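You operate a simulated robot arm through the tools that you are given. There is no shell and no other tool. Be economical: measure what you need, move in short steps, check, and stop when the job is done.

You run a simulated two-armed robot. Do the job below in one go: nothing can be reset, and whatever is moved stays where it is left.

JOB
Hold the tilt link, unpin it and take it off the yellow plate.
Fine: pull its gold pin into the orange tray; lay the link on the bench's clear end.

It is judged by the outcome, as a careful person would: the job done as asked, and still so three seconds after it is handed in. It fails if anything else is knocked over, pushed out of place, dropped, spilled or broken.

ROBOT AND FRAMES
Two 7-joint arms with two-finger parallel grippers on one trunk, on a base that drives. Base frame: it is fixed to the floor where the robot stands at the start and does not move with it; the origin is under the middle of the robot, x ahead of it, y to its left, z up. Lengths are in m, angles in rad, forces in N, time in s.
The left shoulder is at the start at [0.07, 0.163, 1.245], the right one opposite. With the tool pointing down near the work surface each hand reaches from about 0.38 to 0.88 m from the robot's upright axis, wherever it stands, measured 20 degrees to its own side. Places, roughly: blue jack wheel [0.3, 0.1, 0.9]; blue strip bolt [0.5, 0.1, 0.9]; clear end of the plate bench [0, 0.7, 0.8]; gold pin (3x3x10 cm) [-0.3, 0.9, 0.9]; orange tray [0.2, 0.9, 0.9]; red jack wheel [0.7, -0.5, 0.9]; red strip bolt [0.7, -0.3, 0.9]. Payload 3.43 kg a hand.
The TCP of each hand is the grasp point between the finger pads, 0.034 m short of the fingertips. In the tool frame z runs along the fingers and y along their closing line. Largest opening 0.128 m; finger width 0.024, thickness 0.012; the body of the gripper, 0.048 by 0.13 m, starts 0.096 m behind the TCP.
Orientation is that of the tool frame in the base frame, as [roll, pitch, yaw] about the fixed x, y, z axes, in that order (R = Rz(yaw) Ry(pitch) Rx(roll)). With the fingers straight down and closing along the base's y, the tool's x points along the base's -x, its y along +y and its z along -z.

CONTROLS
- The arms move only by the tool apply_moves. It takes "left_moves", "right_moves" or both (then of equal length, played together; a hand with none holds still); each is a list of rows, each a list of 6 numbers: the shift along the base's x, y, z in m, then the turn, a rotation vector about the base's x, y, z in rad. In form: [[tx, ty, tz, rx, ry, rz], ...]. A call has 1 to 10 rows; each row is the pose to reach, as a shift and turn from the pose commanded when the call began. "left_fingers" and "right_fingers" are, for a hand that has rows, the finger opening in m, from 0 to 0.128, set as the call begins (left out, the last holds). Each row takes 0.2 s and may step no farther than 0.05 m and 0.15 rad from the row before; otherwise, or with a gripper value out of range, the whole call is refused. A pose out of reach is approached as far as the arm can. The call stops where the force on the tool passes 90 N (or 10 N more than at its start, if that is more) or the arm is blocked; 0.2 s more then pass. The fingers move at their own pace (about 0.153 m/s each) and stop on an object; they squeeze with about 42 N. The grip force told is the motor's: it shows also when the fingers shut on nothing. Time passes only in rows, and 0.2 s behind the last, so rows that repeat a pose let the fingers close. It gives the time, the measured TCP pose, the force on the tool (base axes), the opening and the grip force at its end, in the units of the frame above (readings bear some noise), with the torque about the TCP (base axes, N m) and any sound that the robot's microphone picked up.
- Cameras (640 x 400 px; columns grow to the right, rows downward): "scene" is now at [0.1084, 0.0552, 1.4527]; the picture's right is [0.68, -0.73, -0.00], its down [-0.54, -0.50, -0.68] and it looks along [0.50, 0.46, -0.73] (base axes); focal length 214 px, centre (320, 200). "left" rides on the left gripper at [0.076, 0.011, -0.16] in its tool frame; the picture's right is [-0.15, 0.99, 0.00], its down [-0.88, -0.13, -0.46] and it looks along [-0.45, -0.07, 0.89] (tool axes); focal length 234 px, centre (320, 200). "right" rides on the right gripper at [0.076, -0.011, -0.16] in its tool frame; the picture's right is [0.15, 0.99, 0.00], its down [-0.88, 0.13, -0.46] and it looks along [-0.45, 0.07, 0.89] (tool axes); focal length 234 px, centre (320, 200). There is no depth. A picture from a camera that has moved, and an enlarged one, comes with that camera's place and axes in the base frame and with its lens.
- grab_frame(camera): a new picture of that camera. It takes no simulated time.
- raise_lower(by): slides the trunk up (or, below 0, down) by that many m; the arms and the scene camera ride with it, the base frame stays. It gives what a move gives, with no picture.
- steer(legs): drives the robot by 1 to 6 legs, each [ahead, left, turn to the left] in m, m and rad, along the robot's own axes; the way and the turn of a leg run together, so that a leg with both is an arc; at most 1.5 m and 3.142 rad a leg. The arms and the cameras ride along, it lands a little off, and it stops where it bumps. It gives what a move gives.
- aim_head(pan, tilt): turns the head with the scene camera to pan (to the left, within 1.501 rad either way) and tilt (down, from -0.506 to 1.204), counted from straight ahead of the robot. It gives what a move gives.
- zoom(camera, box): a new picture of the part [left, top, right, bottom] of that camera's present view, enlarged. It takes no simulated time.
- sign_off(): hands the job in; it is judged then, once.

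Go step by step. Nothing tells you exact positions but the pictures and the camera data: compare them with the known pose of the tool, close in by small moves and look again before you grip or let go. The budget is 120 turns and 92 pictures, counting those below and the enlarged ones. Unless the task says otherwise, let go and move clear before handing in, and close with one line.

The tools are called after ">>>" as name(argument=value, ...) on one line, values as JSON. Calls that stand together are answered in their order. apply_moves: Moves the arms, as the interface text tells. Its arguments: {"type":"object","properties":{"left_moves":{"type":"array","items":{"type":"array","items":{"type":"number"}}},"left_fingers":{"type":"number"},"right_moves":{"type":"array","items":{"type":"array","items":{"type":"number"}}},"right_fingers":{"type":"number"}},"required":[]} The other tools are called the same way: raise_lower (by) slides the trunk up or down; steer (legs) drives the base; aim_head (pan, tilt) turns the head that bears the scene camera; grab_frame (camera) takes a picture; zoom (camera, box) takes an enlarged picture of a part of a camera's view; sign_off () hands the job in.

At the start:

```text
t: 0.0
left_position: [0.4036, 0.4309, 1.2555]
left_orientation: [3.141, -0.001, -3.141]
left_force: [0.3, 0.1, 0.0]
left_ft_torque: [0.01, -0.01, -0.01]
left_width: 0.1279
left_grasp_force: 0.0
right_position: [0.563, 0.0412, 1.2762]
right_orientation: [3.141, -0.001, -3.141]
right_force: [0.5, 0.2, -0.6]
right_ft_torque: [-0.03, -0.03, 0.03]
right_width: 0.1277
right_grasp_force: 0.1
trunk travel left (down, up): [-0.725, 0.215]
robot x, y, heading: [0.0016, 0.0002, -0.004]
head pan, tilt: [0.75, 0.82]
```

scene: 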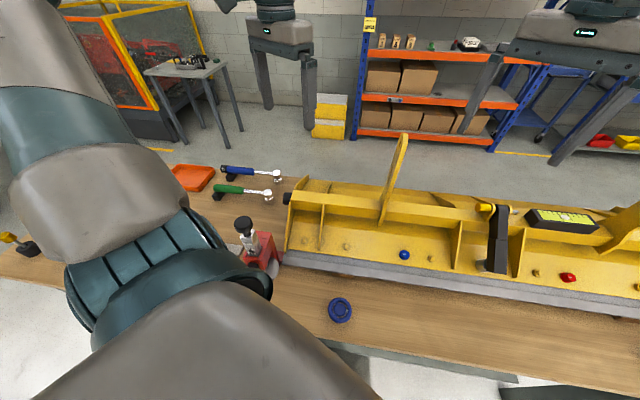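
right: 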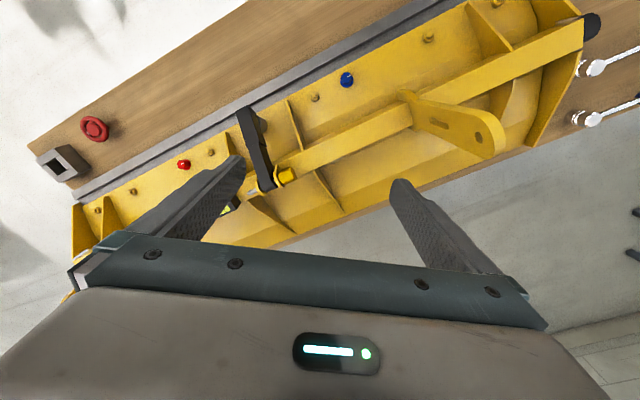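
left: 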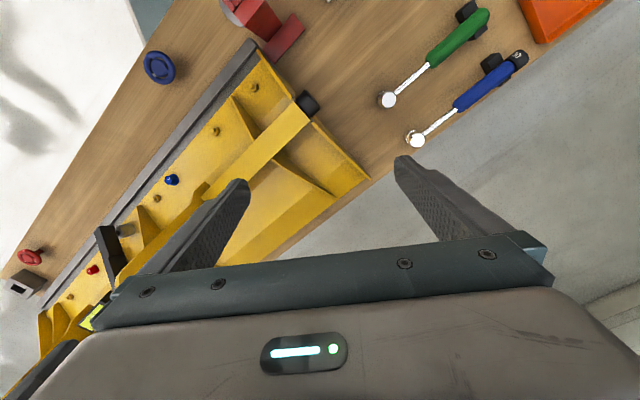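

I see a yellow plough-like plate on the bench with a black link and a yellow pin in it, and another yellow object at the far left. I'll look around before deciding which is which.

>>> zoom(camera="scene", box=[440, 170, 600, 300])

>>> aim_head(pan=1.45, tilt=0.7)

>>> grab_frame(camera="scene")

```text
3.08 times, centred on (520, 235) of scene
camera zoom: at [0.1084, 0.0552, 1.4527], right [0.68, -0.73, 0.0], down [-0.54, -0.5, -0.68], along [0.5, 0.46, -0.73], focal length 660 px, centre (-295, 92)
```

zoom: 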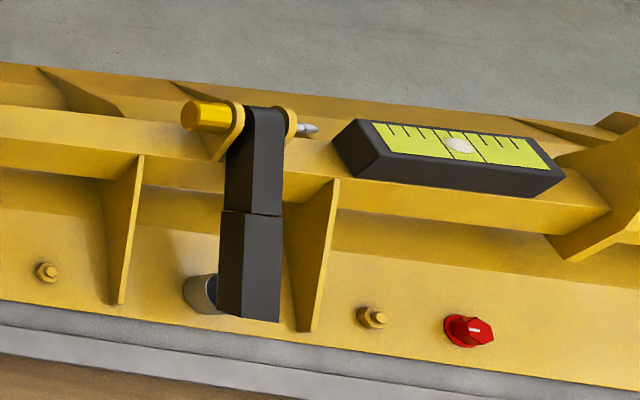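

```text
t: 1.1
left_position: [0.4044, 0.4303, 1.2549]
left_orientation: [3.141, 0.0, 3.14]
left_force: [0.3, -0.7, 0.9]
left_ft_torque: [0.0, 0.03, 0.01]
left_width: 0.1284
left_grasp_force: 0.1
right_position: [0.5616, 0.0427, 1.2772]
right_orientation: [-3.141, 0.001, -3.141]
right_force: [0.5, -0.8, -1.1]
right_ft_torque: [-0.04, -0.02, -0.01]
right_width: 0.1279
right_grasp_force: 0.1
trunk travel left (down, up): [-0.725, 0.215]
robot x, y, heading: [0.001, 0.0001, 0.001]
head pan, tilt: [1.45, 0.7]
```

```text
87 pictures are left
camera scene: at [0.0604, 0.0852, 1.4627], right [0.99, -0.12, 0.0], down [-0.08, -0.64, -0.76], along [0.09, 0.76, -0.64], focal length 214 px, centre (320, 200)
```

scene: 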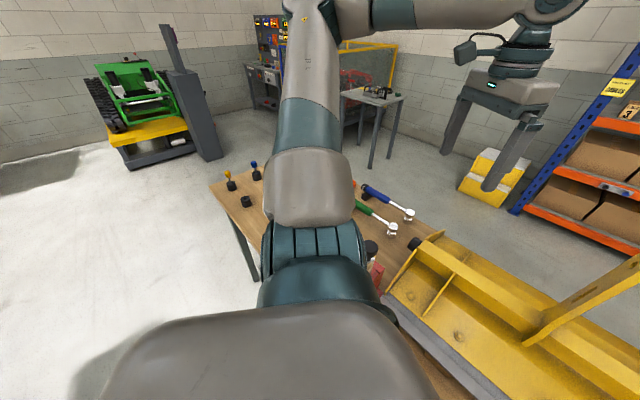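

The link hangs from a clevis with a gold-headed pin whose axis runs along the plate; I put the head near (0.65, -0.01, 1.04). I'll look closer with the right camera.

>>> zoom(camera="right", box=[220, 90, 320, 220])

>>> zoom(camera="scene", box=[200, 140, 280, 220])

>>> zoom(camera="left", box=[220, 0, 640, 180])

```text
3.08 times, centred on (270, 155) of right
camera zoom: at [0.4845, 0.0321, 1.435], right [-0.15, 0.99, 0.0], down [0.88, 0.13, 0.46], along [0.45, 0.07, -0.89], focal length 720 px, centre (474, 338)
```

zoom: 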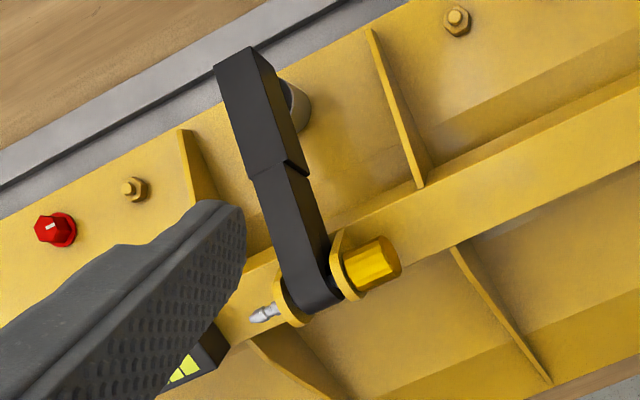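

```text
5.00 times, centred on (240, 180) of scene
camera zoom: at [0.0604, 0.0852, 1.4627], right [0.99, -0.12, 0.0], down [-0.08, -0.64, -0.76], along [0.09, 0.76, -0.64], focal length 1072 px, centre (720, 300)
```

zoom: 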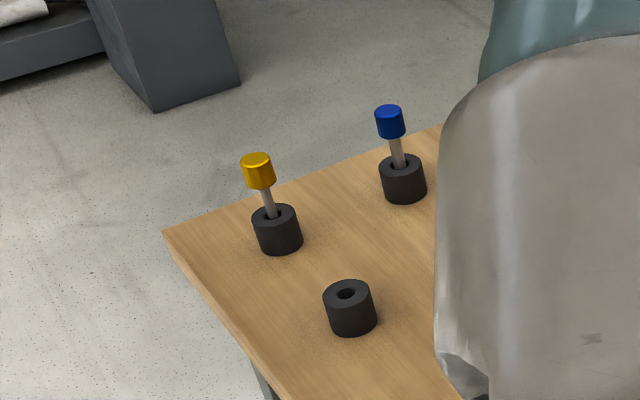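

```text
1.52 times, centred on (430, 90) of left
camera zoom: at [0.3281, 0.442, 1.4144], right [0.15, 0.99, 0.0], down [0.88, -0.13, 0.46], along [0.45, -0.07, -0.89], focal length 357 px, centre (152, 368)
```

zoom: 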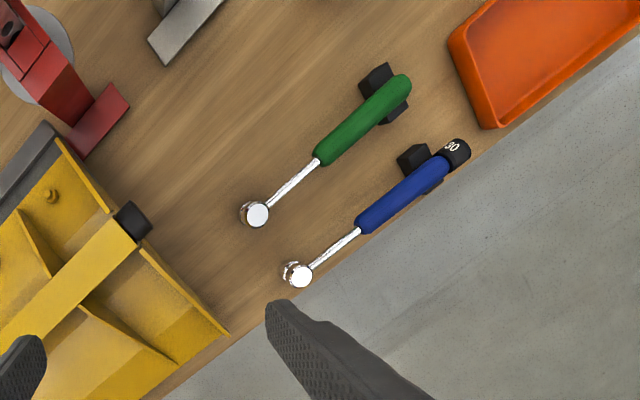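

The link slopes about 33° down towards me, its upper end pinned in a clevis, with its front face near (0.605,-0.07,1.017). The right hand will hold it, tilted square to the link. The left hand will pull the head along (-0.57, 0.82). First I turn the right hand, staying high.

>>> apply_moves(right_moves=[[-0.01, -0.036, -0.01, 0, 0, 0.122], [-0.02, -0.072, -0.02, 0, 0, 0.244], [-0.03, -0.108, -0.03, 0, 0, 0.367], [-0.035, -0.144, -0.04, 0, 0, 0.489], [-0.04, -0.17, -0.05, 0, 0, 0.611], [-0.04, -0.17, -0.05, 0, 0, 0.611]], right_fingers=0.08)

>>> apply_moves(right_moves=[[0, 0, 0, 0.083, -0.119, 0], [0, 0, 0, 0.166, -0.237, 0], [0, 0, 0, 0.25, -0.356, 0], [0, 0, 0, 0.333, -0.475, 0], [0, 0, 0, 0.333, -0.475, 0]])

>>> aim_head(pan=0.0, tilt=0.75)

>>> grab_frame(camera="right")

>>> grab_frame(camera="scene")

```text
t: 2.5
left_position: [0.4035, 0.432, 1.2546]
left_orientation: [-3.139, 0.001, 3.141]
left_force: [1.1, -0.4, -0.5]
left_ft_torque: [-0.04, 0.0, -0.03]
left_width: 0.128
left_grasp_force: 0.1
right_position: [0.5202, -0.1253, 1.2241]
right_orientation: [-3.141, -0.001, -2.529]
right_force: [0.4, -0.7, -0.5]
right_ft_torque: [-0.02, 0.0, 0.0]
right_width: 0.0799
right_grasp_force: 0.1
trunk travel left (down, up): [-0.725, 0.215]
robot x, y, heading: [-0.0025, -0.0004, 0.001]
head pan, tilt: [1.45, 0.7]
```

```text
t: 3.7
left_position: [0.4037, 0.4307, 1.2551]
left_orientation: [3.141, 0.001, -3.141]
left_force: [-0.7, 0.0, -0.1]
left_ft_torque: [-0.02, 0.05, 0.01]
left_width: 0.128
left_grasp_force: 0.0
right_position: [0.5224, -0.1256, 1.2263]
right_orientation: [3.141, 0.584, -2.531]
right_force: [-0.2, 0.1, 0.8]
right_ft_torque: [0.01, -0.01, 0.0]
right_width: 0.0799
right_grasp_force: 0.1
trunk travel left (down, up): [-0.725, 0.215]
robot x, y, heading: [-0.0007, 0.0033, -0.004]
head pan, tilt: [1.45, 0.7]
```

```text
t: 5.2
left_position: [0.4027, 0.4306, 1.2545]
left_orientation: [-3.141, -0.002, -3.141]
left_force: [-0.8, -0.2, -0.2]
left_ft_torque: [0.03, -0.02, -0.02]
left_width: 0.1281
left_grasp_force: 0.1
right_position: [0.5216, -0.1267, 1.2261]
right_orientation: [3.139, 0.582, -2.531]
right_force: [0.1, -0.2, -0.1]
right_ft_torque: [0.02, 0.02, -0.02]
right_width: 0.0798
right_grasp_force: 0.1
trunk travel left (down, up): [-0.725, 0.215]
robot x, y, heading: [0.0002, 0.0, 0.002]
head pan, tilt: [0.0, 0.75]
```

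```text
83 pictures are left
camera right: at [0.4032, -0.2216, 1.3167], right [-0.67, 0.74, -0.08], down [0.32, 0.38, 0.86], along [0.67, 0.55, -0.5], focal length 234 px, centre (320, 200)
```

right: 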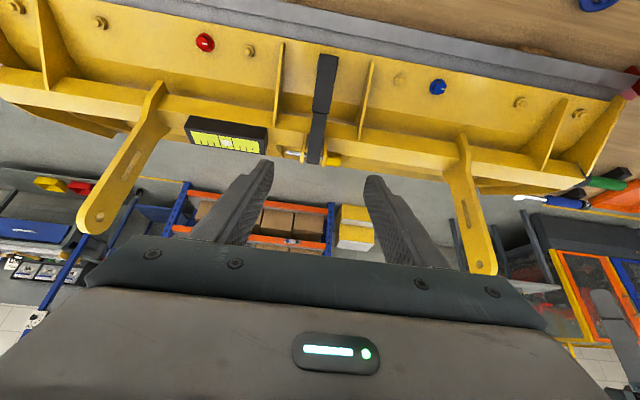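

```text
82 pictures are left
camera scene: at [0.133, 0.0008, 1.4584], right [0.0, -1.0, 0.0], down [-0.68, 0.0, -0.73], along [0.73, 0.0, -0.68], focal length 214 px, centre (320, 200)
```

scene: 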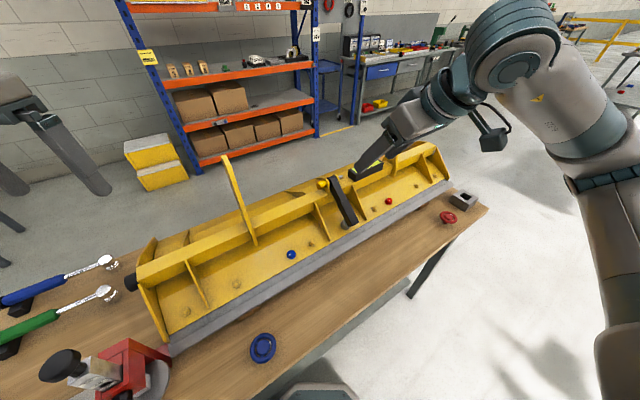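

The right hand is well aligned with the link and the ribs leave room on both sides. I'll zoom in to refine the measurement.

>>> zoom(camera="scene", box=[290, 150, 410, 230])

>>> zoom(camera="right", box=[260, 30, 390, 180])

```text
5.00 times, centred on (350, 190) of scene
camera zoom: at [0.133, 0.0008, 1.4584], right [0.0, -1.0, 0.0], down [-0.68, 0.0, -0.73], along [0.73, 0.0, -0.68], focal length 1072 px, centre (170, 250)
```

zoom: 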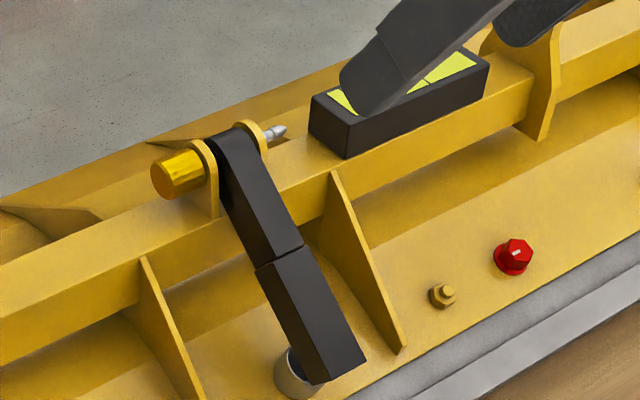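

```text
2.67 times, centred on (325, 105) of right
camera zoom: at [0.4032, -0.2216, 1.3167], right [-0.67, 0.74, -0.08], down [0.32, 0.38, 0.86], along [0.67, 0.55, -0.5], focal length 624 px, centre (307, 453)
```

zoom: 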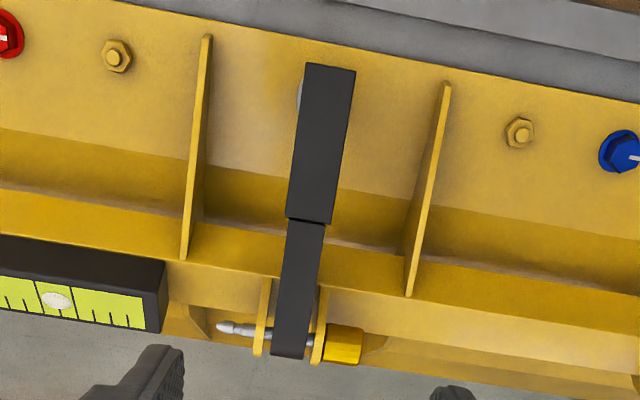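

Both views agree: the step face is at (0.606,-0.070,1.012) and the pin head at about (0.643,-0.005,1.046), pin axis -55°. The right hand goes to a pre-grasp 10 cm off the link.

>>> apply_moves(right_moves=[[0.007, 0.004, -0.038, 0, 0, 0], [0.014, 0.009, -0.077, 0, 0, 0], [0.021, 0.013, -0.115, 0, 0, 0], [0.027, 0.017, -0.153, 0, 0, 0], [0.027, 0.017, -0.153, 0, 0, 0]], right_fingers=0.085)

>>> grab_frame(camera="right")

>>> zoom(camera="scene", box=[270, 130, 430, 250])

```text
t: 6.4
left_position: [0.4041, 0.4307, 1.2547]
left_orientation: [-3.141, 0.001, -3.141]
left_force: [0.8, -0.5, -0.4]
left_ft_torque: [-0.02, -0.03, -0.01]
left_width: 0.1281
left_grasp_force: 0.0
right_position: [0.5485, -0.1105, 1.0735]
right_orientation: [3.139, 0.58, -2.532]
right_force: [-0.8, -0.7, 0.6]
right_ft_torque: [0.01, 0.02, -0.02]
right_width: 0.085
right_grasp_force: 0.0
trunk travel left (down, up): [-0.725, 0.215]
robot x, y, heading: [0.0008, 0.0005, -0.0]
head pan, tilt: [0.0, 0.75]
```

```text
79 pictures are left
camera right: at [0.4297, -0.2059, 1.1652], right [-0.67, 0.74, -0.08], down [0.32, 0.39, 0.86], along [0.67, 0.55, -0.5], focal length 234 px, centre (320, 200)
```

right: 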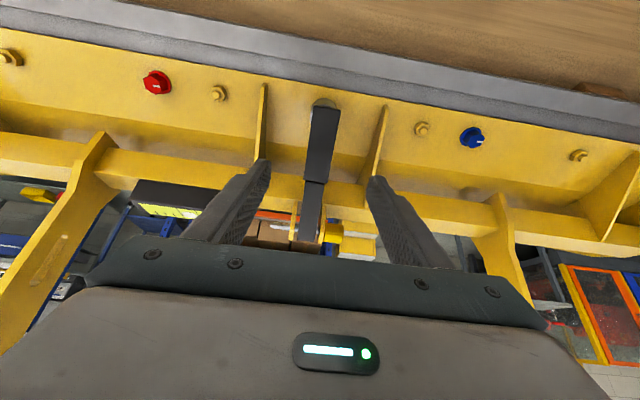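

```text
3.33 times, centred on (350, 190) of scene
camera zoom: at [0.1325, 0.001, 1.4585], right [0.0, -1.0, 0.0], down [-0.68, 0.0, -0.73], along [0.73, 0.0, -0.68], focal length 715 px, centre (220, 233)
```

zoom: 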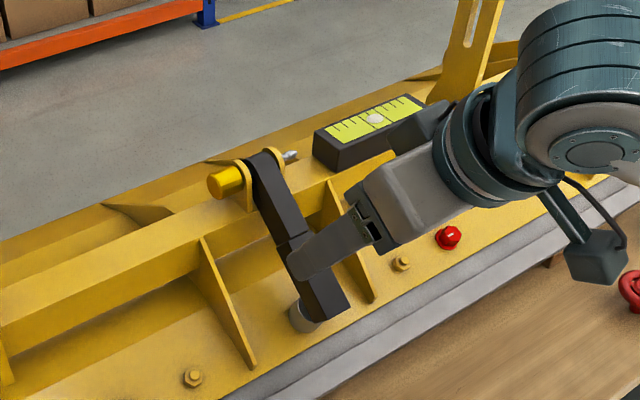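

The fingers straddle the link with the ribs clear. I advance along the tool axis with a slightly smaller opening.

>>> apply_moves(right_moves=[[0.0112, 0.0078, -0.021, 0, 0, 0], [0.0223, 0.0156, -0.042, 0, 0, 0], [0.0335, 0.0235, -0.063, 0, 0, 0], [0.0446, 0.0313, -0.084, 0, 0, 0], [0.0446, 0.0313, -0.084, 0, 0, 0]], right_fingers=0.075)

>>> grab_frame(camera="right")

>>> zoom(camera="scene", box=[270, 130, 430, 250])

```text
t: 7.6
left_position: [0.4043, 0.4314, 1.255]
left_orientation: [-3.141, -0.001, 3.141]
left_force: [-0.1, -0.1, 1.1]
left_ft_torque: [-0.01, 0.01, 0.0]
left_width: 0.128
left_grasp_force: 0.1
right_position: [0.593, -0.0782, 0.9912]
right_orientation: [3.14, 0.581, -2.531]
right_force: [0.5, -0.5, 0.0]
right_ft_torque: [-0.01, 0.01, 0.01]
right_width: 0.075
right_grasp_force: 0.0
trunk travel left (down, up): [-0.725, 0.215]
robot x, y, heading: [0.0006, -0.0023, -0.0]
head pan, tilt: [0.0, 0.75]
```

```text
77 pictures are left
camera right: at [0.4749, -0.1736, 1.0808], right [-0.67, 0.74, -0.08], down [0.32, 0.38, 0.86], along [0.67, 0.55, -0.5], focal length 234 px, centre (320, 200)
```

right: 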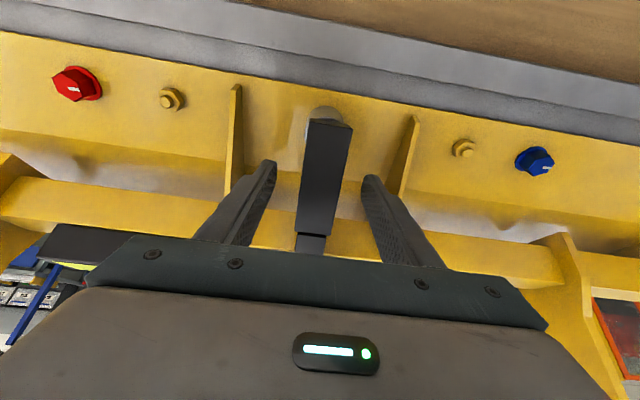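

```text
3.33 times, centred on (350, 190) of scene
camera zoom: at [0.1325, 0.0007, 1.4585], right [0.0, -1.0, 0.0], down [-0.68, 0.0, -0.73], along [0.73, 0.0, -0.68], focal length 715 px, centre (220, 233)
```

zoom: 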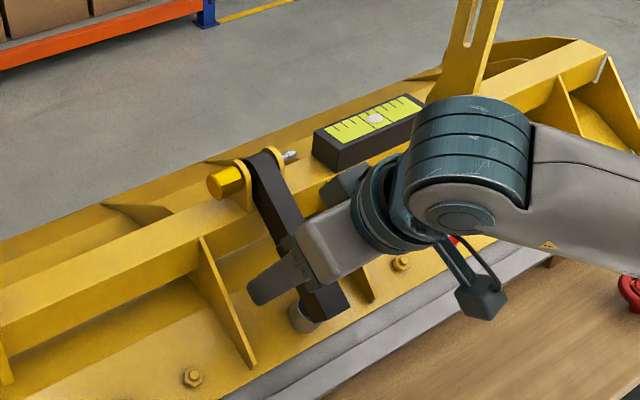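

The fingers are on both sides of the sleeve and centred. Now I close them.

>>> apply_moves(right_moves=[[0, 0, 0, 0, 0, 0], [0, 0, 0, 0, 0, 0], [0, 0, 0, 0, 0, 0], [0, 0, 0, 0, 0, 0]], right_fingers=0.0)

>>> grab_frame(camera="right")

```text
t: 8.6
left_position: [0.405, 0.4293, 1.255]
left_orientation: [3.142, 0.001, 3.141]
left_force: [-0.1, -0.6, -0.7]
left_ft_torque: [0.04, -0.02, 0.02]
left_width: 0.1281
left_grasp_force: 0.0
right_position: [0.5953, -0.0802, 0.9905]
right_orientation: [3.139, 0.581, -2.533]
right_force: [4.7, -6.0, 2.1]
right_ft_torque: [0.01, 0.16, -0.73]
right_width: 0.0277
right_grasp_force: 42.3
trunk travel left (down, up): [-0.725, 0.215]
robot x, y, heading: [-0.0, 0.0006, 0.004]
head pan, tilt: [0.0, 0.75]
```

```text
75 pictures are left
camera right: at [0.4758, -0.1747, 1.0806], right [-0.67, 0.74, -0.08], down [0.32, 0.38, 0.86], along [0.67, 0.55, -0.5], focal length 234 px, centre (320, 200)
```

right: 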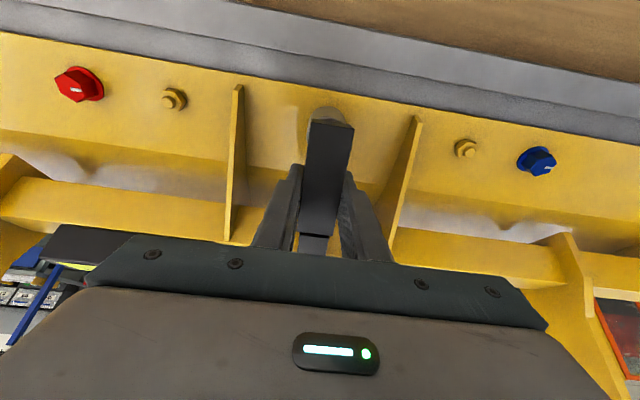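

The link is held (28 mm wide). I ease the small side load on the right hand while turning and raising the left hand, which must pass over the tall lever (top near (0.51, 0.19, 1.21)).

>>> apply_moves(left_moves=[[0.004, -0.014, 0.011, 0, 0, -0.137], [0.008, -0.028, 0.022, 0, 0, -0.274], [0.012, -0.042, 0.033, 0, 0, -0.411], [0.017, -0.057, 0.044, 0, 0, -0.549], [0.021, -0.071, 0.055, 0, 0, -0.686], [0.025, -0.085, 0.066, 0, 0, -0.823], [0.03, -0.1, 0.075, 0, 0, -0.96]], right_moves=[[0.001, -0.0015, 0, 0, 0, 0], [0.0017, -0.0025, 0, 0, 0, 0], [0.0017, -0.0025, 0, 0, 0, 0], [0.0017, -0.0025, 0, 0, 0, 0], [0.0017, -0.0025, 0, 0, 0, 0], [0.0017, -0.0025, 0, 0, 0, 0], [0.0017, -0.0025, 0, 0, 0, 0]], left_fingers=0.08)

>>> apply_moves(left_moves=[[0.023, -0.037, 0, 0, 0, 0], [0.046, -0.075, 0, 0, 0, 0], [0.07, -0.112, 0, 0, 0, 0], [0.093, -0.149, 0, 0, 0, 0], [0.116, -0.187, 0, 0, 0, 0], [0.139, -0.224, 0, 0, 0, 0], [0.163, -0.261, 0, 0, 0, 0], [0.186, -0.299, -0.015, 0, 0, 0], [0.209, -0.336, -0.03, 0, 0, 0], [0.209, -0.336, -0.03, 0, 0, 0]])

>>> grab_frame(camera="left")

>>> grab_frame(camera="scene")

```text
t: 10.2
left_position: [0.4345, 0.3306, 1.331]
left_orientation: [-3.139, -0.002, 2.179]
left_force: [0.2, -0.3, -0.6]
left_ft_torque: [-0.01, -0.03, 0.01]
left_width: 0.0798
left_grasp_force: 0.2
right_position: [0.5967, -0.0811, 0.9897]
right_orientation: [3.141, 0.582, -2.529]
right_force: [-2.2, 5.6, 4.0]
right_ft_torque: [-0.35, 0.02, 0.01]
right_width: 0.0279
right_grasp_force: 42.1
trunk travel left (down, up): [-0.725, 0.215]
robot x, y, heading: [-0.001, -0.0002, 0.0]
head pan, tilt: [0.0, 0.75]
```

```text
t: 12.4
left_position: [0.5364, 0.1442, 1.2514]
left_orientation: [3.142, 0.002, 2.184]
left_force: [-0.8, -0.8, 0.4]
left_ft_torque: [0.01, -0.03, 0.03]
left_width: 0.08
left_grasp_force: 0.2
left hand out of reach, approached as far as the arm can: row 5, 6, 7, 8, 9, 10
right_position: [0.5958, -0.081, 0.9903]
right_orientation: [3.137, 0.583, -2.53]
right_force: [-1.7, 9.0, 3.0]
right_ft_torque: [-1.15, 0.28, 0.01]
right_width: 0.0276
right_grasp_force: 41.2
trunk travel left (down, up): [-0.725, 0.215]
robot x, y, heading: [-0.0004, -0.0005, 0.001]
head pan, tilt: [0.0, 0.75]
```

```text
74 pictures are left
camera left: at [0.5026, 0.2135, 1.4111], right [0.89, 0.45, 0.0], down [0.4, -0.79, 0.46], along [0.2, -0.41, -0.89], focal length 234 px, centre (320, 200)
```

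left: 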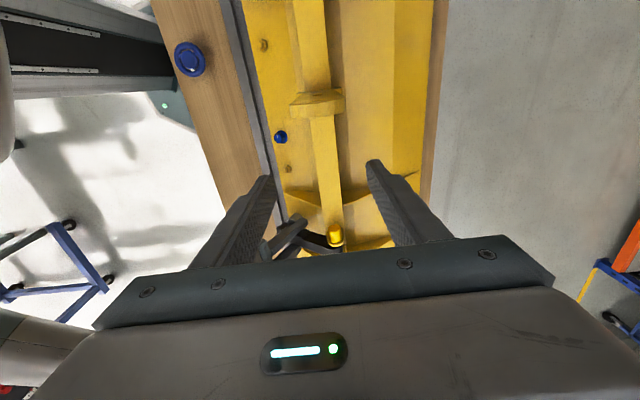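

```text
73 pictures are left
camera scene: at [0.1341, 0.0006, 1.4584], right [0.0, -1.0, 0.0], down [-0.68, 0.0, -0.73], along [0.73, 0.0, -0.68], focal length 214 px, centre (320, 200)
```

scene: 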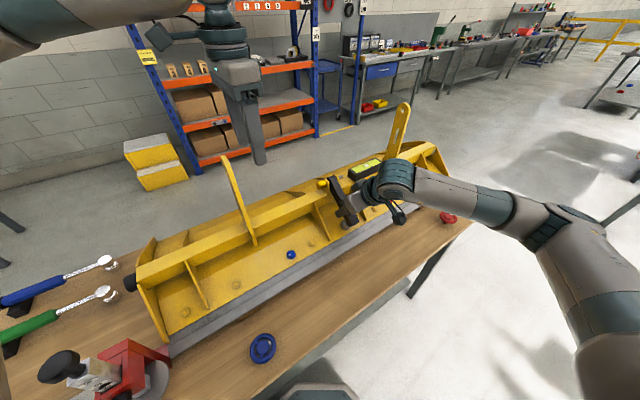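

The left hand stalls at height 1.33, and the limit looks like height rather than distance. I'll come down toward the pin instead, having already passed the lever.

>>> apply_moves(left_moves=[[0, 0, -0.03, 0, 0, 0], [0, 0, -0.06, 0, 0, 0]])

```text
t: 13.0
left_position: [0.5393, 0.1442, 1.1945]
left_orientation: [-3.14, 0.001, 2.181]
left_force: [0.1, 0.1, 0.4]
left_ft_torque: [-0.01, -0.04, -0.03]
left_width: 0.0798
left_grasp_force: 0.1
right_position: [0.5961, -0.0808, 0.9901]
right_orientation: [3.14, 0.58, -2.532]
right_force: [0.6, 3.9, 0.5]
right_ft_torque: [-0.76, 0.3, -0.12]
right_width: 0.0279
right_grasp_force: 42.4
trunk travel left (down, up): [-0.725, 0.215]
robot x, y, heading: [0.002, 0.0024, -0.001]
head pan, tilt: [0.0, 0.75]
```

It moves freely from the clipped pose. I now slide along the pin axis direction toward above the head.

>>> apply_moves(left_moves=[[0.023, -0.033, 0, 0, 0, 0], [0.046, -0.066, 0, 0, 0, 0], [0.069, -0.1, 0, 0, 0, 0], [0.092, -0.133, -0.01, 0, 0, 0], [0.104, -0.149, -0.02, 0, 0, 0]])

>>> grab_frame(camera="left")

>>> grab_frame(camera="scene")

```text
t: 14.2
left_position: [0.5436, 0.136, 1.1937]
left_orientation: [3.141, 0.002, 2.182]
left_force: [0.3, 0.1, -0.9]
left_ft_torque: [0.0, -0.02, -0.02]
left_width: 0.08
left_grasp_force: 0.1
left hand out of reach, approached as far as the arm can: row 1, 2, 3, 4, 5
right_position: [0.5951, -0.0812, 0.9895]
right_orientation: [3.14, 0.582, -2.531]
right_force: [-3.3, 2.5, 1.7]
right_ft_torque: [-0.27, -0.1, -0.05]
right_width: 0.0277
right_grasp_force: 41.9
trunk travel left (down, up): [-0.725, 0.215]
robot x, y, heading: [0.0006, 0.0021, 0.0]
head pan, tilt: [0.0, 0.75]
```

```text
72 pictures are left
camera left: at [0.5086, 0.2059, 1.3536], right [0.89, 0.45, 0.0], down [0.4, -0.79, 0.46], along [0.2, -0.41, -0.89], focal length 234 px, centre (320, 200)
```

left: 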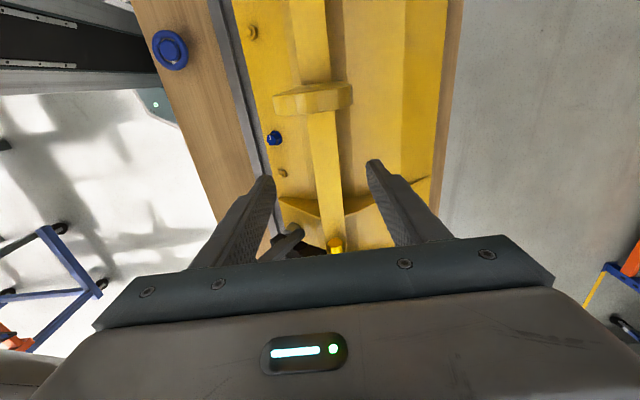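

```text
71 pictures are left
camera scene: at [0.1324, 0.0011, 1.4585], right [0.0, -1.0, 0.0], down [-0.68, 0.0, -0.73], along [0.73, 0.0, -0.68], focal length 214 px, centre (320, 200)
```

scene: 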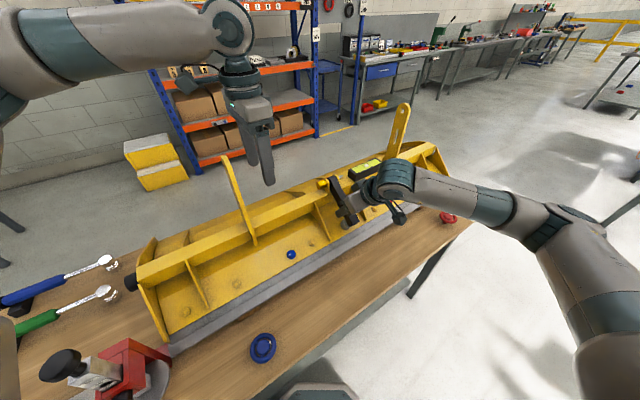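

The left arm seems stuck in an awkward posture rather than being too far away. I'll withdraw towards me, turn the hand back to neutral, then go forward to the pin and yaw only there.

>>> apply_moves(left_moves=[[-0.018, -0.005, 0.01, 0, 0, 0.137], [-0.036, -0.01, 0.02, 0, 0, 0.274], [-0.054, -0.015, 0.03, 0, 0, 0.411], [-0.072, -0.02, 0.04, 0, 0, 0.549], [-0.09, -0.025, 0.05, 0, 0, 0.686], [-0.108, -0.03, 0.055, 0, 0, 0.823], [-0.124, -0.036, 0.056, 0, 0, 0.96], [-0.124, -0.036, 0.056, 0, 0, 0.96]])

>>> apply_moves(left_moves=[[0.035, -0.016, -0.01, 0, 0, 0], [0.07, -0.032, -0.02, 0, 0, 0], [0.105, -0.048, -0.03, 0, 0, 0], [0.14, -0.064, -0.04, 0, 0, 0], [0.175, -0.08, -0.04, 0, 0, 0], [0.2, -0.095, -0.04, 0, 0, 0]])

>>> grab_frame(camera="scene")

```text
t: 16.0
left_position: [0.4213, 0.1136, 1.2533]
left_orientation: [-3.141, 0.001, -3.141]
left_force: [-0.2, -0.1, 0.2]
left_ft_torque: [0.01, -0.05, 0.0]
left_width: 0.08
left_grasp_force: 0.1
left hand out of reach, approached as far as the arm can: row 5, 6, 7, 8
right_position: [0.5955, -0.0825, 0.989]
right_orientation: [3.14, 0.581, -2.529]
right_force: [-0.5, 3.8, 0.9]
right_ft_torque: [-0.44, 0.02, 0.03]
right_width: 0.028
right_grasp_force: 41.6
trunk travel left (down, up): [-0.725, 0.215]
robot x, y, heading: [-0.0023, -0.0007, -0.005]
head pan, tilt: [0.0, 0.75]
```

```text
t: 17.4
left_position: [0.5042, 0.1292, 1.2254]
left_orientation: [3.141, 0.001, -3.141]
left_force: [-8.1, -9.7, -1.9]
left_ft_torque: [-0.39, 0.22, 0.53]
left_width: 0.0744
left_grasp_force: 0.1
left hand out of reach, approached as far as the arm can: row 1, 2, 3, 4, 5, 6
right_position: [0.5958, -0.0814, 0.9887]
right_orientation: [3.14, 0.583, -2.53]
right_force: [4.9, 8.1, -0.1]
right_ft_torque: [-0.58, 0.34, 0.05]
right_width: 0.0277
right_grasp_force: 41.7
trunk travel left (down, up): [-0.725, 0.215]
robot x, y, heading: [0.0005, -0.0036, -0.0]
head pan, tilt: [0.0, 0.75]
```

```text
70 pictures are left
camera scene: at [0.1323, 0.0002, 1.4584], right [0.0, -1.0, 0.0], down [-0.68, 0.0, -0.73], along [0.73, 0.0, -0.68], focal length 214 px, centre (320, 200)
```

scene: 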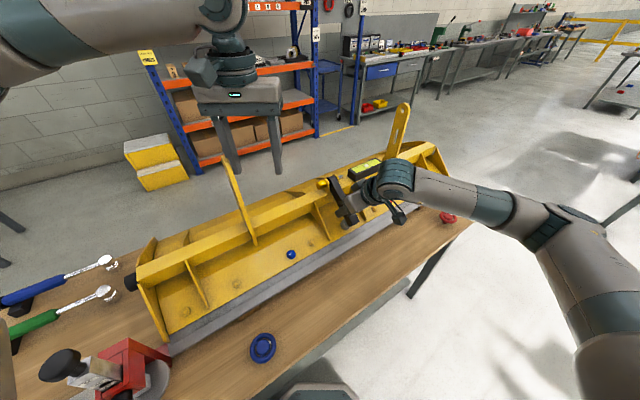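

The left fingers touched the lever lightly, so I back off. The wrist has to work above shoulder height here, which explains the poor reach. I'll release the link (it is still pinned), retreat, and raise the trunk so both arms work lower relative to the shoulders.

>>> apply_moves(left_moves=[[-0.02, 0, 0.005, 0, 0, 0], [-0.04, 0, 0.01, 0, 0, 0], [-0.08, 0, 0.02, 0, 0, 0]])

>>> apply_moves(right_moves=[[0, 0, 0, 0, 0, 0], [0, 0, 0, 0, 0, 0], [-0.0112, -0.0078, 0.021, 0, 0, 0], [-0.0223, -0.0156, 0.042, 0, 0, 0], [-0.0335, -0.0235, 0.063, 0, 0, 0], [-0.0446, -0.0313, 0.084, 0, 0, 0], [-0.0536, -0.0376, 0.1, 0, 0, 0]], right_fingers=0.075)

>>> raise_lower(by=0.2)

>>> grab_frame(camera="scene")

```text
t: 18.2
left_position: [0.424, 0.1322, 1.2455]
left_orientation: [3.141, 0.001, -3.14]
left_force: [-0.1, 0.6, 0.0]
left_ft_torque: [-0.02, 0.01, 0.01]
left_width: 0.0803
left_grasp_force: 0.0
right_position: [0.5956, -0.0813, 0.99]
right_orientation: [3.141, 0.582, -2.531]
right_force: [-7.4, -2.7, 6.0]
right_ft_torque: [0.25, -0.55, -0.09]
right_width: 0.0279
right_grasp_force: 41.8
trunk travel left (down, up): [-0.725, 0.215]
robot x, y, heading: [-0.0017, -0.0019, 0.001]
head pan, tilt: [0.0, 0.75]
```

```text
t: 19.8
left_position: [0.4239, 0.13, 1.2463]
left_orientation: [-3.141, -0.001, 3.141]
left_force: [0.7, -0.2, 0.1]
left_ft_torque: [-0.02, -0.01, 0.0]
left_width: 0.08
left_grasp_force: 0.1
right_position: [0.5418, -0.1213, 1.0897]
right_orientation: [3.14, 0.581, -2.533]
right_force: [0.0, -0.5, -0.4]
right_ft_torque: [-0.02, -0.01, 0.02]
right_width: 0.0749
right_grasp_force: 0.1
trunk travel left (down, up): [-0.725, 0.215]
robot x, y, heading: [-0.0012, -0.0018, -0.002]
head pan, tilt: [0.0, 0.75]
```

```text
t: 22.0
left_position: [0.425, 0.1308, 1.4455]
left_orientation: [-3.141, 0.001, 3.141]
left_force: [0.0, -0.6, 0.3]
left_ft_torque: [0.0, -0.04, -0.01]
left_width: 0.0801
left_grasp_force: 0.0
right_position: [0.5432, -0.1206, 1.2903]
right_orientation: [3.138, 0.582, -2.53]
right_force: [0.1, -0.8, -0.1]
right_ft_torque: [0.0, -0.04, -0.01]
right_width: 0.0753
right_grasp_force: 0.0
trunk travel left (down, up): [-0.925, 0.015]
robot x, y, heading: [-0.0029, 0.0026, 0.001]
head pan, tilt: [0.0, 0.75]
```

```text
69 pictures are left
camera scene: at [0.1331, 0.0007, 1.6584], right [0.0, -1.0, 0.0], down [-0.68, 0.0, -0.73], along [0.73, 0.0, -0.68], focal length 214 px, centre (320, 200)
```

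scene: 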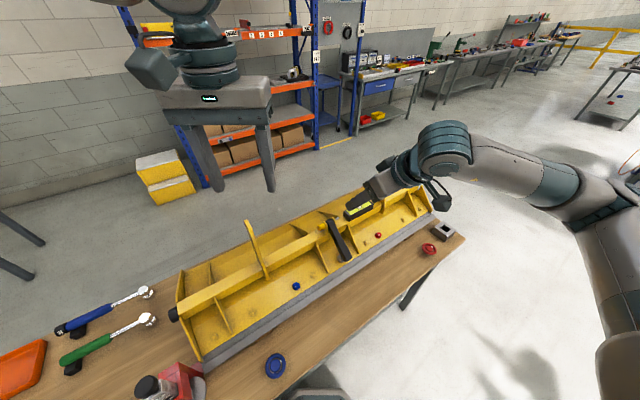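

The link is unmoved. I test the left arm's inward reach in the new posture, staying clear of the lever.

>>> apply_moves(left_moves=[[0, -0.02, -0.04, 0, 0, 0], [0, -0.04, -0.08, 0, 0, 0], [0, -0.07, -0.115, 0, 0, 0], [0.02, -0.09, -0.145, 0, 0, 0], [0.05, -0.11, -0.165, 0, 0, 0], [0.09, -0.125, -0.175, 0, 0, 0], [0.13, -0.13, -0.175, 0, 0, 0], [0.17, -0.13, -0.175, 0, 0, 0]])

```text
t: 23.8
left_position: [0.5376, 0.1353, 1.2962]
left_orientation: [-3.138, -0.002, 3.141]
left_force: [0.5, 0.2, 0.7]
left_ft_torque: [-0.02, 0.09, 0.0]
left_width: 0.0797
left_grasp_force: 0.1
left hand out of reach, approached as far as the arm can: row 2, 3, 4, 5, 6, 7, 8
right_position: [0.5476, -0.1183, 1.2886]
right_orientation: [3.139, 0.577, -2.532]
right_force: [0.3, -0.1, -0.4]
right_ft_torque: [-0.03, 0.05, 0.04]
right_width: 0.075
right_grasp_force: 0.1
trunk travel left (down, up): [-0.925, 0.015]
robot x, y, heading: [0.0017, -0.002, 0.002]
head pan, tilt: [0.0, 0.75]
```

The same inward limit at y≈0.13 persists. I'll try dropping the elbow first by going back and low in front of the plate, then moving inward.

>>> apply_moves(left_moves=[[-0.04, 0, 0, 0, 0, 0], [-0.085, 0.0, 0, 0, 0, 0], [-0.12, 0, -0.02, 0, 0, 0], [-0.13, 0, -0.06, 0, 0, 0], [-0.13, 0, -0.1, 0, 0, 0], [-0.13, 0, -0.14, 0, 0, 0], [-0.13, -0.0, -0.17, 0, 0, 0], [-0.13, -0.04, -0.17, 0, 0, 0], [-0.13, -0.08, -0.17, 0, 0, 0], [-0.13, -0.12, -0.17, 0, 0, 0]])

>>> grab_frame(camera="scene")

```text
t: 26.0
left_position: [0.4045, 0.1504, 1.1898]
left_orientation: [-3.141, -0.001, -3.141]
left_force: [0.3, 0.4, 0.2]
left_ft_torque: [0.01, -0.01, -0.01]
left_width: 0.0799
left_grasp_force: 0.1
left hand out of reach, approached as far as the arm can: row 5, 6, 7, 8, 9, 10
right_position: [0.5422, -0.1199, 1.2896]
right_orientation: [3.141, 0.582, -2.531]
right_force: [-0.6, -0.6, 0.4]
right_ft_torque: [-0.03, 0.0, 0.0]
right_width: 0.075
right_grasp_force: 0.0
trunk travel left (down, up): [-0.925, 0.015]
robot x, y, heading: [-0.0003, -0.0004, 0.003]
head pan, tilt: [0.0, 0.75]
```

```text
68 pictures are left
camera scene: at [0.1331, 0.0009, 1.6584], right [0.0, -1.0, 0.0], down [-0.68, 0.0, -0.73], along [0.73, 0.0, -0.68], focal length 214 px, centre (320, 200)
```

scene: 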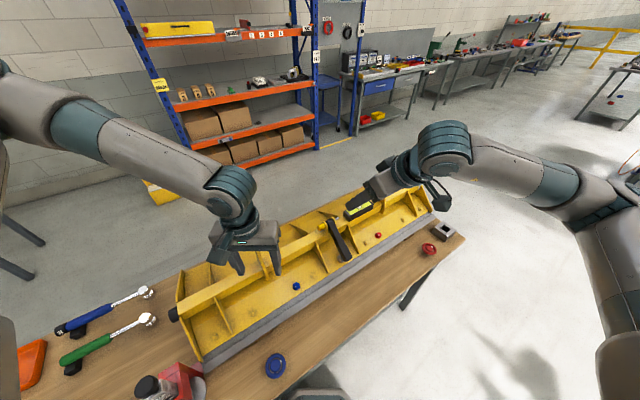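

The left arm can't reach inward enough from this stance, so I'll move the base and turn it slightly right so the pin is on my left. First I check the clearance between base and bench, and retract the arms from the plate.

>>> apply_moves(left_moves=[[-0.01, 0.03, 0.04, 0, 0, 0], [-0.02, 0.06, 0.08, 0, 0, 0], [-0.02, 0.09, 0.12, 0, 0, 0], [-0.02, 0.12, 0.14, 0, 0, 0]])

>>> aim_head(pan=0.5, tilt=1.2)

>>> grab_frame(camera="scene")

```text
refused: row 1 steps farther than a row can; nothing moved
```

```text
t: 26.9
left_position: [0.404, 0.1488, 1.1884]
left_orientation: [-3.14, 0.0, -3.14]
left_force: [0.3, 0.6, 0.6]
left_ft_torque: [0.03, 0.01, 0.0]
left_width: 0.0804
left_grasp_force: 0.1
right_position: [0.5431, -0.1193, 1.2902]
right_orientation: [3.14, 0.581, -2.532]
right_force: [-0.1, -0.1, -0.9]
right_ft_torque: [0.03, 0.02, 0.01]
right_width: 0.0751
right_grasp_force: 0.1
trunk travel left (down, up): [-0.925, 0.015]
robot x, y, heading: [-0.0034, -0.0013, -0.007]
head pan, tilt: [0.499, 1.201]
```

```text
67 pictures are left
camera scene: at [0.0993, 0.0273, 1.6268], right [0.48, -0.88, 0.0], down [-0.82, -0.45, -0.36], along [0.32, 0.17, -0.93], focal length 214 px, centre (320, 200)
```

scene: 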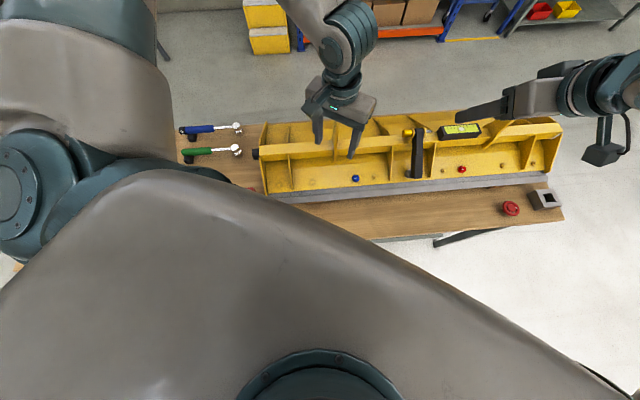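

I'll lift both hands a bit, then drive 0.126 m left along the bench (keeping the same distance) and turn 0.5 rad right.

>>> apply_moves(left_moves=[[0, 0.02, 0.03, 0, 0, 0], [0, 0.04, 0.06, 0, 0, 0], [0, 0.06, 0.09, 0, 0, 0], [0, 0.08, 0.12, 0, 0, 0], [0, 0.1, 0.14, 0, 0, 0]], right_moves=[[0, 0, 0.02, 0, 0, 0], [0, 0, 0.04, 0, 0, 0], [-0.01, 0, 0.06, 0, 0, 0], [-0.03, 0, 0.07, 0, 0, 0], [-0.05, 0, 0.07, 0, 0, 0]])

>>> steer(legs=[[-0.072, 0.103, 0], [0, 0, -0.25], [0, 0, -0.25]])

>>> aim_head(pan=0.45, tilt=0.8)

>>> grab_frame(camera="scene")

```text
t: 28.1
left_position: [0.4047, 0.2543, 1.3283]
left_orientation: [-3.139, 0.002, 3.139]
left_force: [-0.6, 0.4, 0.7]
left_ft_torque: [0.02, -0.03, 0.0]
left_width: 0.0798
left_grasp_force: 0.0
right_position: [0.4901, -0.1199, 1.3606]
right_orientation: [3.141, 0.582, -2.53]
right_force: [-0.5, -0.5, -0.1]
right_ft_torque: [-0.02, -0.02, -0.06]
right_width: 0.0747
right_grasp_force: 0.0
trunk travel left (down, up): [-0.925, 0.015]
robot x, y, heading: [-0.0023, -0.0021, 0.003]
head pan, tilt: [0.499, 1.201]
```

```text
t: 31.1
left_position: [0.4058, 0.1318, 1.3291]
left_orientation: [3.141, 0.0, 2.646]
left_force: [-0.4, -0.3, 0.4]
left_ft_torque: [0.01, 0.03, 0.0]
left_width: 0.0797
left_grasp_force: 0.1
right_position: [0.3034, -0.2363, 1.3597]
right_orientation: [3.139, 0.582, -3.03]
right_force: [-0.2, 0.1, -0.9]
right_ft_torque: [-0.01, 0.02, 0.02]
right_width: 0.075
right_grasp_force: 0.0
trunk travel left (down, up): [-0.925, 0.015]
robot x, y, heading: [-0.0702, 0.1037, -0.501]
head pan, tilt: [0.499, 1.201]
```

```text
t: 32.0
left_position: [0.4053, 0.1306, 1.3294]
left_orientation: [3.141, -0.001, 2.645]
left_force: [0.4, 0.7, -0.2]
left_ft_torque: [0.01, -0.05, 0.01]
left_width: 0.0798
left_grasp_force: 0.1
right_position: [0.3032, -0.239, 1.3595]
right_orientation: [3.14, 0.583, -3.029]
right_force: [0.1, 0.1, 0.7]
right_ft_torque: [-0.01, 0.01, -0.03]
right_width: 0.0751
right_grasp_force: 0.1
trunk travel left (down, up): [-0.925, 0.015]
robot x, y, heading: [-0.0695, 0.1009, -0.5]
head pan, tilt: [0.45, 0.799]
```

```text
66 pictures are left
camera scene: at [0.0523, 0.0759, 1.6544], right [-0.05, -1.0, 0.0], down [-0.72, 0.03, -0.7], along [0.7, -0.03, -0.72], focal length 214 px, centre (320, 200)
```

scene: 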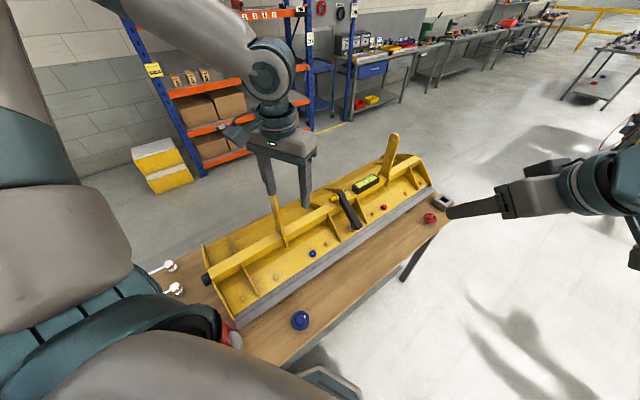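

The stance is good. The left hand now goes above the pin head with the remaining yaw.

>>> apply_moves(left_moves=[[0.034, -0.019, -0.01, 0, 0, -0.066], [0.068, -0.039, -0.02, 0, 0, -0.131], [0.102, -0.058, -0.03, 0, 0, -0.197], [0.136, -0.078, -0.04, 0, 0, -0.263], [0.17, -0.097, -0.05, 0, 0, -0.329], [0.204, -0.117, -0.06, 0, 0, -0.394], [0.238, -0.136, -0.09, 0, 0, -0.46], [0.238, -0.136, -0.12, 0, 0, -0.46]])

>>> grab_frame(camera="left")

>>> grab_frame(camera="scene")

```text
t: 33.8
left_position: [0.637, 0.0123, 1.2151]
left_orientation: [-3.141, 0.003, 2.185]
left_force: [0.2, -0.4, -0.4]
left_ft_torque: [-0.03, -0.01, 0.01]
left_width: 0.0802
left_grasp_force: 0.1
left hand out of reach, approached as far as the arm can: row 7, 8
right_position: [0.3038, -0.2367, 1.36]
right_orientation: [3.141, 0.581, -3.027]
right_force: [-0.9, -0.1, 0.6]
right_ft_torque: [-0.06, -0.03, -0.03]
right_width: 0.0748
right_grasp_force: 0.1
trunk travel left (down, up): [-0.925, 0.015]
robot x, y, heading: [-0.0696, 0.1049, -0.504]
head pan, tilt: [0.45, 0.799]
```

```text
65 pictures are left
camera left: at [0.6015, 0.0812, 1.3747], right [0.89, 0.45, 0.0], down [0.4, -0.79, 0.46], along [0.21, -0.41, -0.89], focal length 234 px, centre (320, 200)
```

left: 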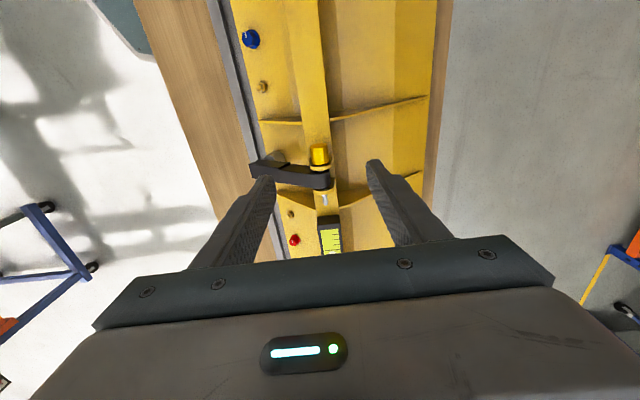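

```text
64 pictures are left
camera scene: at [0.052, 0.0773, 1.6545], right [-0.05, -1.0, 0.0], down [-0.72, 0.03, -0.7], along [0.7, -0.03, -0.72], focal length 214 px, centre (320, 200)
```

scene: 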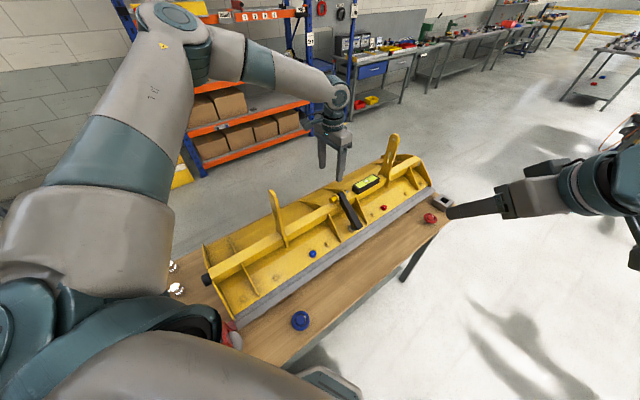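

The left arm ends 1.5 cm short of the pin here, at its inward limit again. Before adjusting the base, I test whether the right arm can reach its pre-grasp from this stance.

>>> apply_moves(right_moves=[[0.038, 0.018, -0.018, 0, 0, 0.083], [0.076, 0.036, -0.037, 0, 0, 0.167], [0.113, 0.053, -0.055, 0, 0, 0.25], [0.151, 0.071, -0.073, 0, 0, 0.333], [0.189, 0.089, -0.091, 0, 0, 0.417], [0.227, 0.107, -0.11, 0, 0, 0.5], [0.227, 0.107, -0.11, 0, 0, 0.5]])

>>> apply_moves(right_moves=[[0.005, 0.005, -0.04, 0, 0, 0], [0.01, 0.01, -0.085, 0, 0, 0], [0.015, 0.015, -0.13, 0, 0, 0], [0.019, 0.02, -0.176, 0, 0, 0], [0.019, 0.02, -0.176, 0, 0, 0]])

>>> grab_frame(camera="scene")

```text
t: 35.4
left_position: [0.6362, 0.0117, 1.2144]
left_orientation: [-3.14, 0.001, 2.183]
left_force: [0.2, 1.0, -0.6]
left_ft_torque: [0.01, -0.01, 0.01]
left_width: 0.0799
left_grasp_force: 0.0
right_position: [0.5321, -0.1303, 1.2512]
right_orientation: [3.141, 0.581, -2.526]
right_force: [-0.1, 0.2, -0.2]
right_ft_torque: [0.01, 0.03, 0.02]
right_width: 0.0749
right_grasp_force: 0.0
trunk travel left (down, up): [-0.925, 0.015]
robot x, y, heading: [-0.0697, 0.1054, -0.499]
head pan, tilt: [0.45, 0.799]
```

```text
t: 36.6
left_position: [0.637, 0.0105, 1.2152]
left_orientation: [-3.141, 0.003, 2.183]
left_force: [-0.4, -1.0, 0.9]
left_ft_torque: [0.04, 0.02, -0.04]
left_width: 0.0802
left_grasp_force: 0.0
right_position: [0.5498, -0.1118, 1.0748]
right_orientation: [3.138, 0.581, -2.529]
right_force: [0.6, 0.1, -0.1]
right_ft_torque: [-0.01, 0.01, 0.01]
right_width: 0.0751
right_grasp_force: 0.0
trunk travel left (down, up): [-0.925, 0.015]
robot x, y, heading: [-0.072, 0.1053, -0.498]
head pan, tilt: [0.45, 0.799]
```

```text
63 pictures are left
camera scene: at [0.0526, 0.0764, 1.6545], right [-0.05, -1.0, 0.0], down [-0.72, 0.03, -0.7], along [0.7, -0.03, -0.72], focal length 214 px, centre (320, 200)
```

scene: 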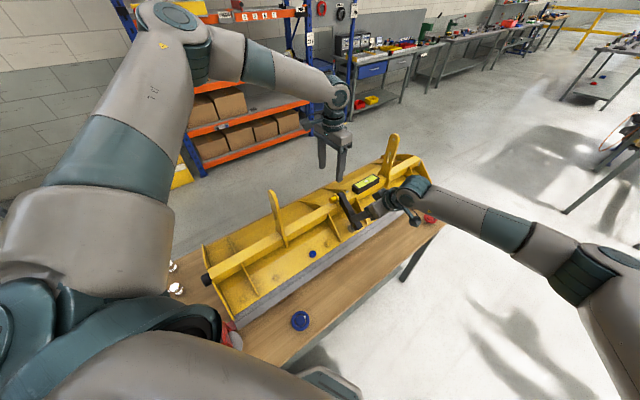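

The right arm reaches easily. I lift it again and turn the base a further 0.12 rad right to give the left arm margin.

>>> apply_moves(right_moves=[[-0.005, -0.005, 0.045, 0, 0, 0], [-0.01, -0.01, 0.09, 0, 0, 0], [-0.015, -0.015, 0.135, 0, 0, 0], [-0.02, -0.02, 0.17, 0, 0, 0]])

>>> steer(legs=[[0, 0, -0.12]])

```text
t: 37.6
left_position: [0.6357, 0.0115, 1.216]
left_orientation: [3.141, 0.001, 2.183]
left_force: [0.1, -1.0, -0.1]
left_ft_torque: [-0.02, -0.02, -0.02]
left_width: 0.0802
left_grasp_force: 0.0
right_position: [0.5254, -0.1315, 1.2451]
right_orientation: [3.14, 0.584, -2.529]
right_force: [-0.3, -0.6, -0.6]
right_ft_torque: [0.01, -0.01, 0.01]
right_width: 0.0748
right_grasp_force: 0.1
trunk travel left (down, up): [-0.925, 0.015]
robot x, y, heading: [-0.0722, 0.1069, -0.494]
head pan, tilt: [0.45, 0.799]
```

```text
t: 38.6
left_position: [0.6225, -0.0694, 1.2144]
left_orientation: [-3.138, 0.004, 2.064]
left_force: [0.4, 0.4, 0.5]
left_ft_torque: [-0.04, 0.0, 0.0]
left_width: 0.08
left_grasp_force: 0.2
right_position: [0.4956, -0.1983, 1.2453]
right_orientation: [-3.141, 0.578, -2.647]
right_force: [0.5, 0.7, 0.0]
right_ft_torque: [-0.05, 0.01, 0.0]
right_width: 0.0749
right_grasp_force: 0.1
trunk travel left (down, up): [-0.925, 0.015]
robot x, y, heading: [-0.0734, 0.1051, -0.619]
head pan, tilt: [0.45, 0.799]
```

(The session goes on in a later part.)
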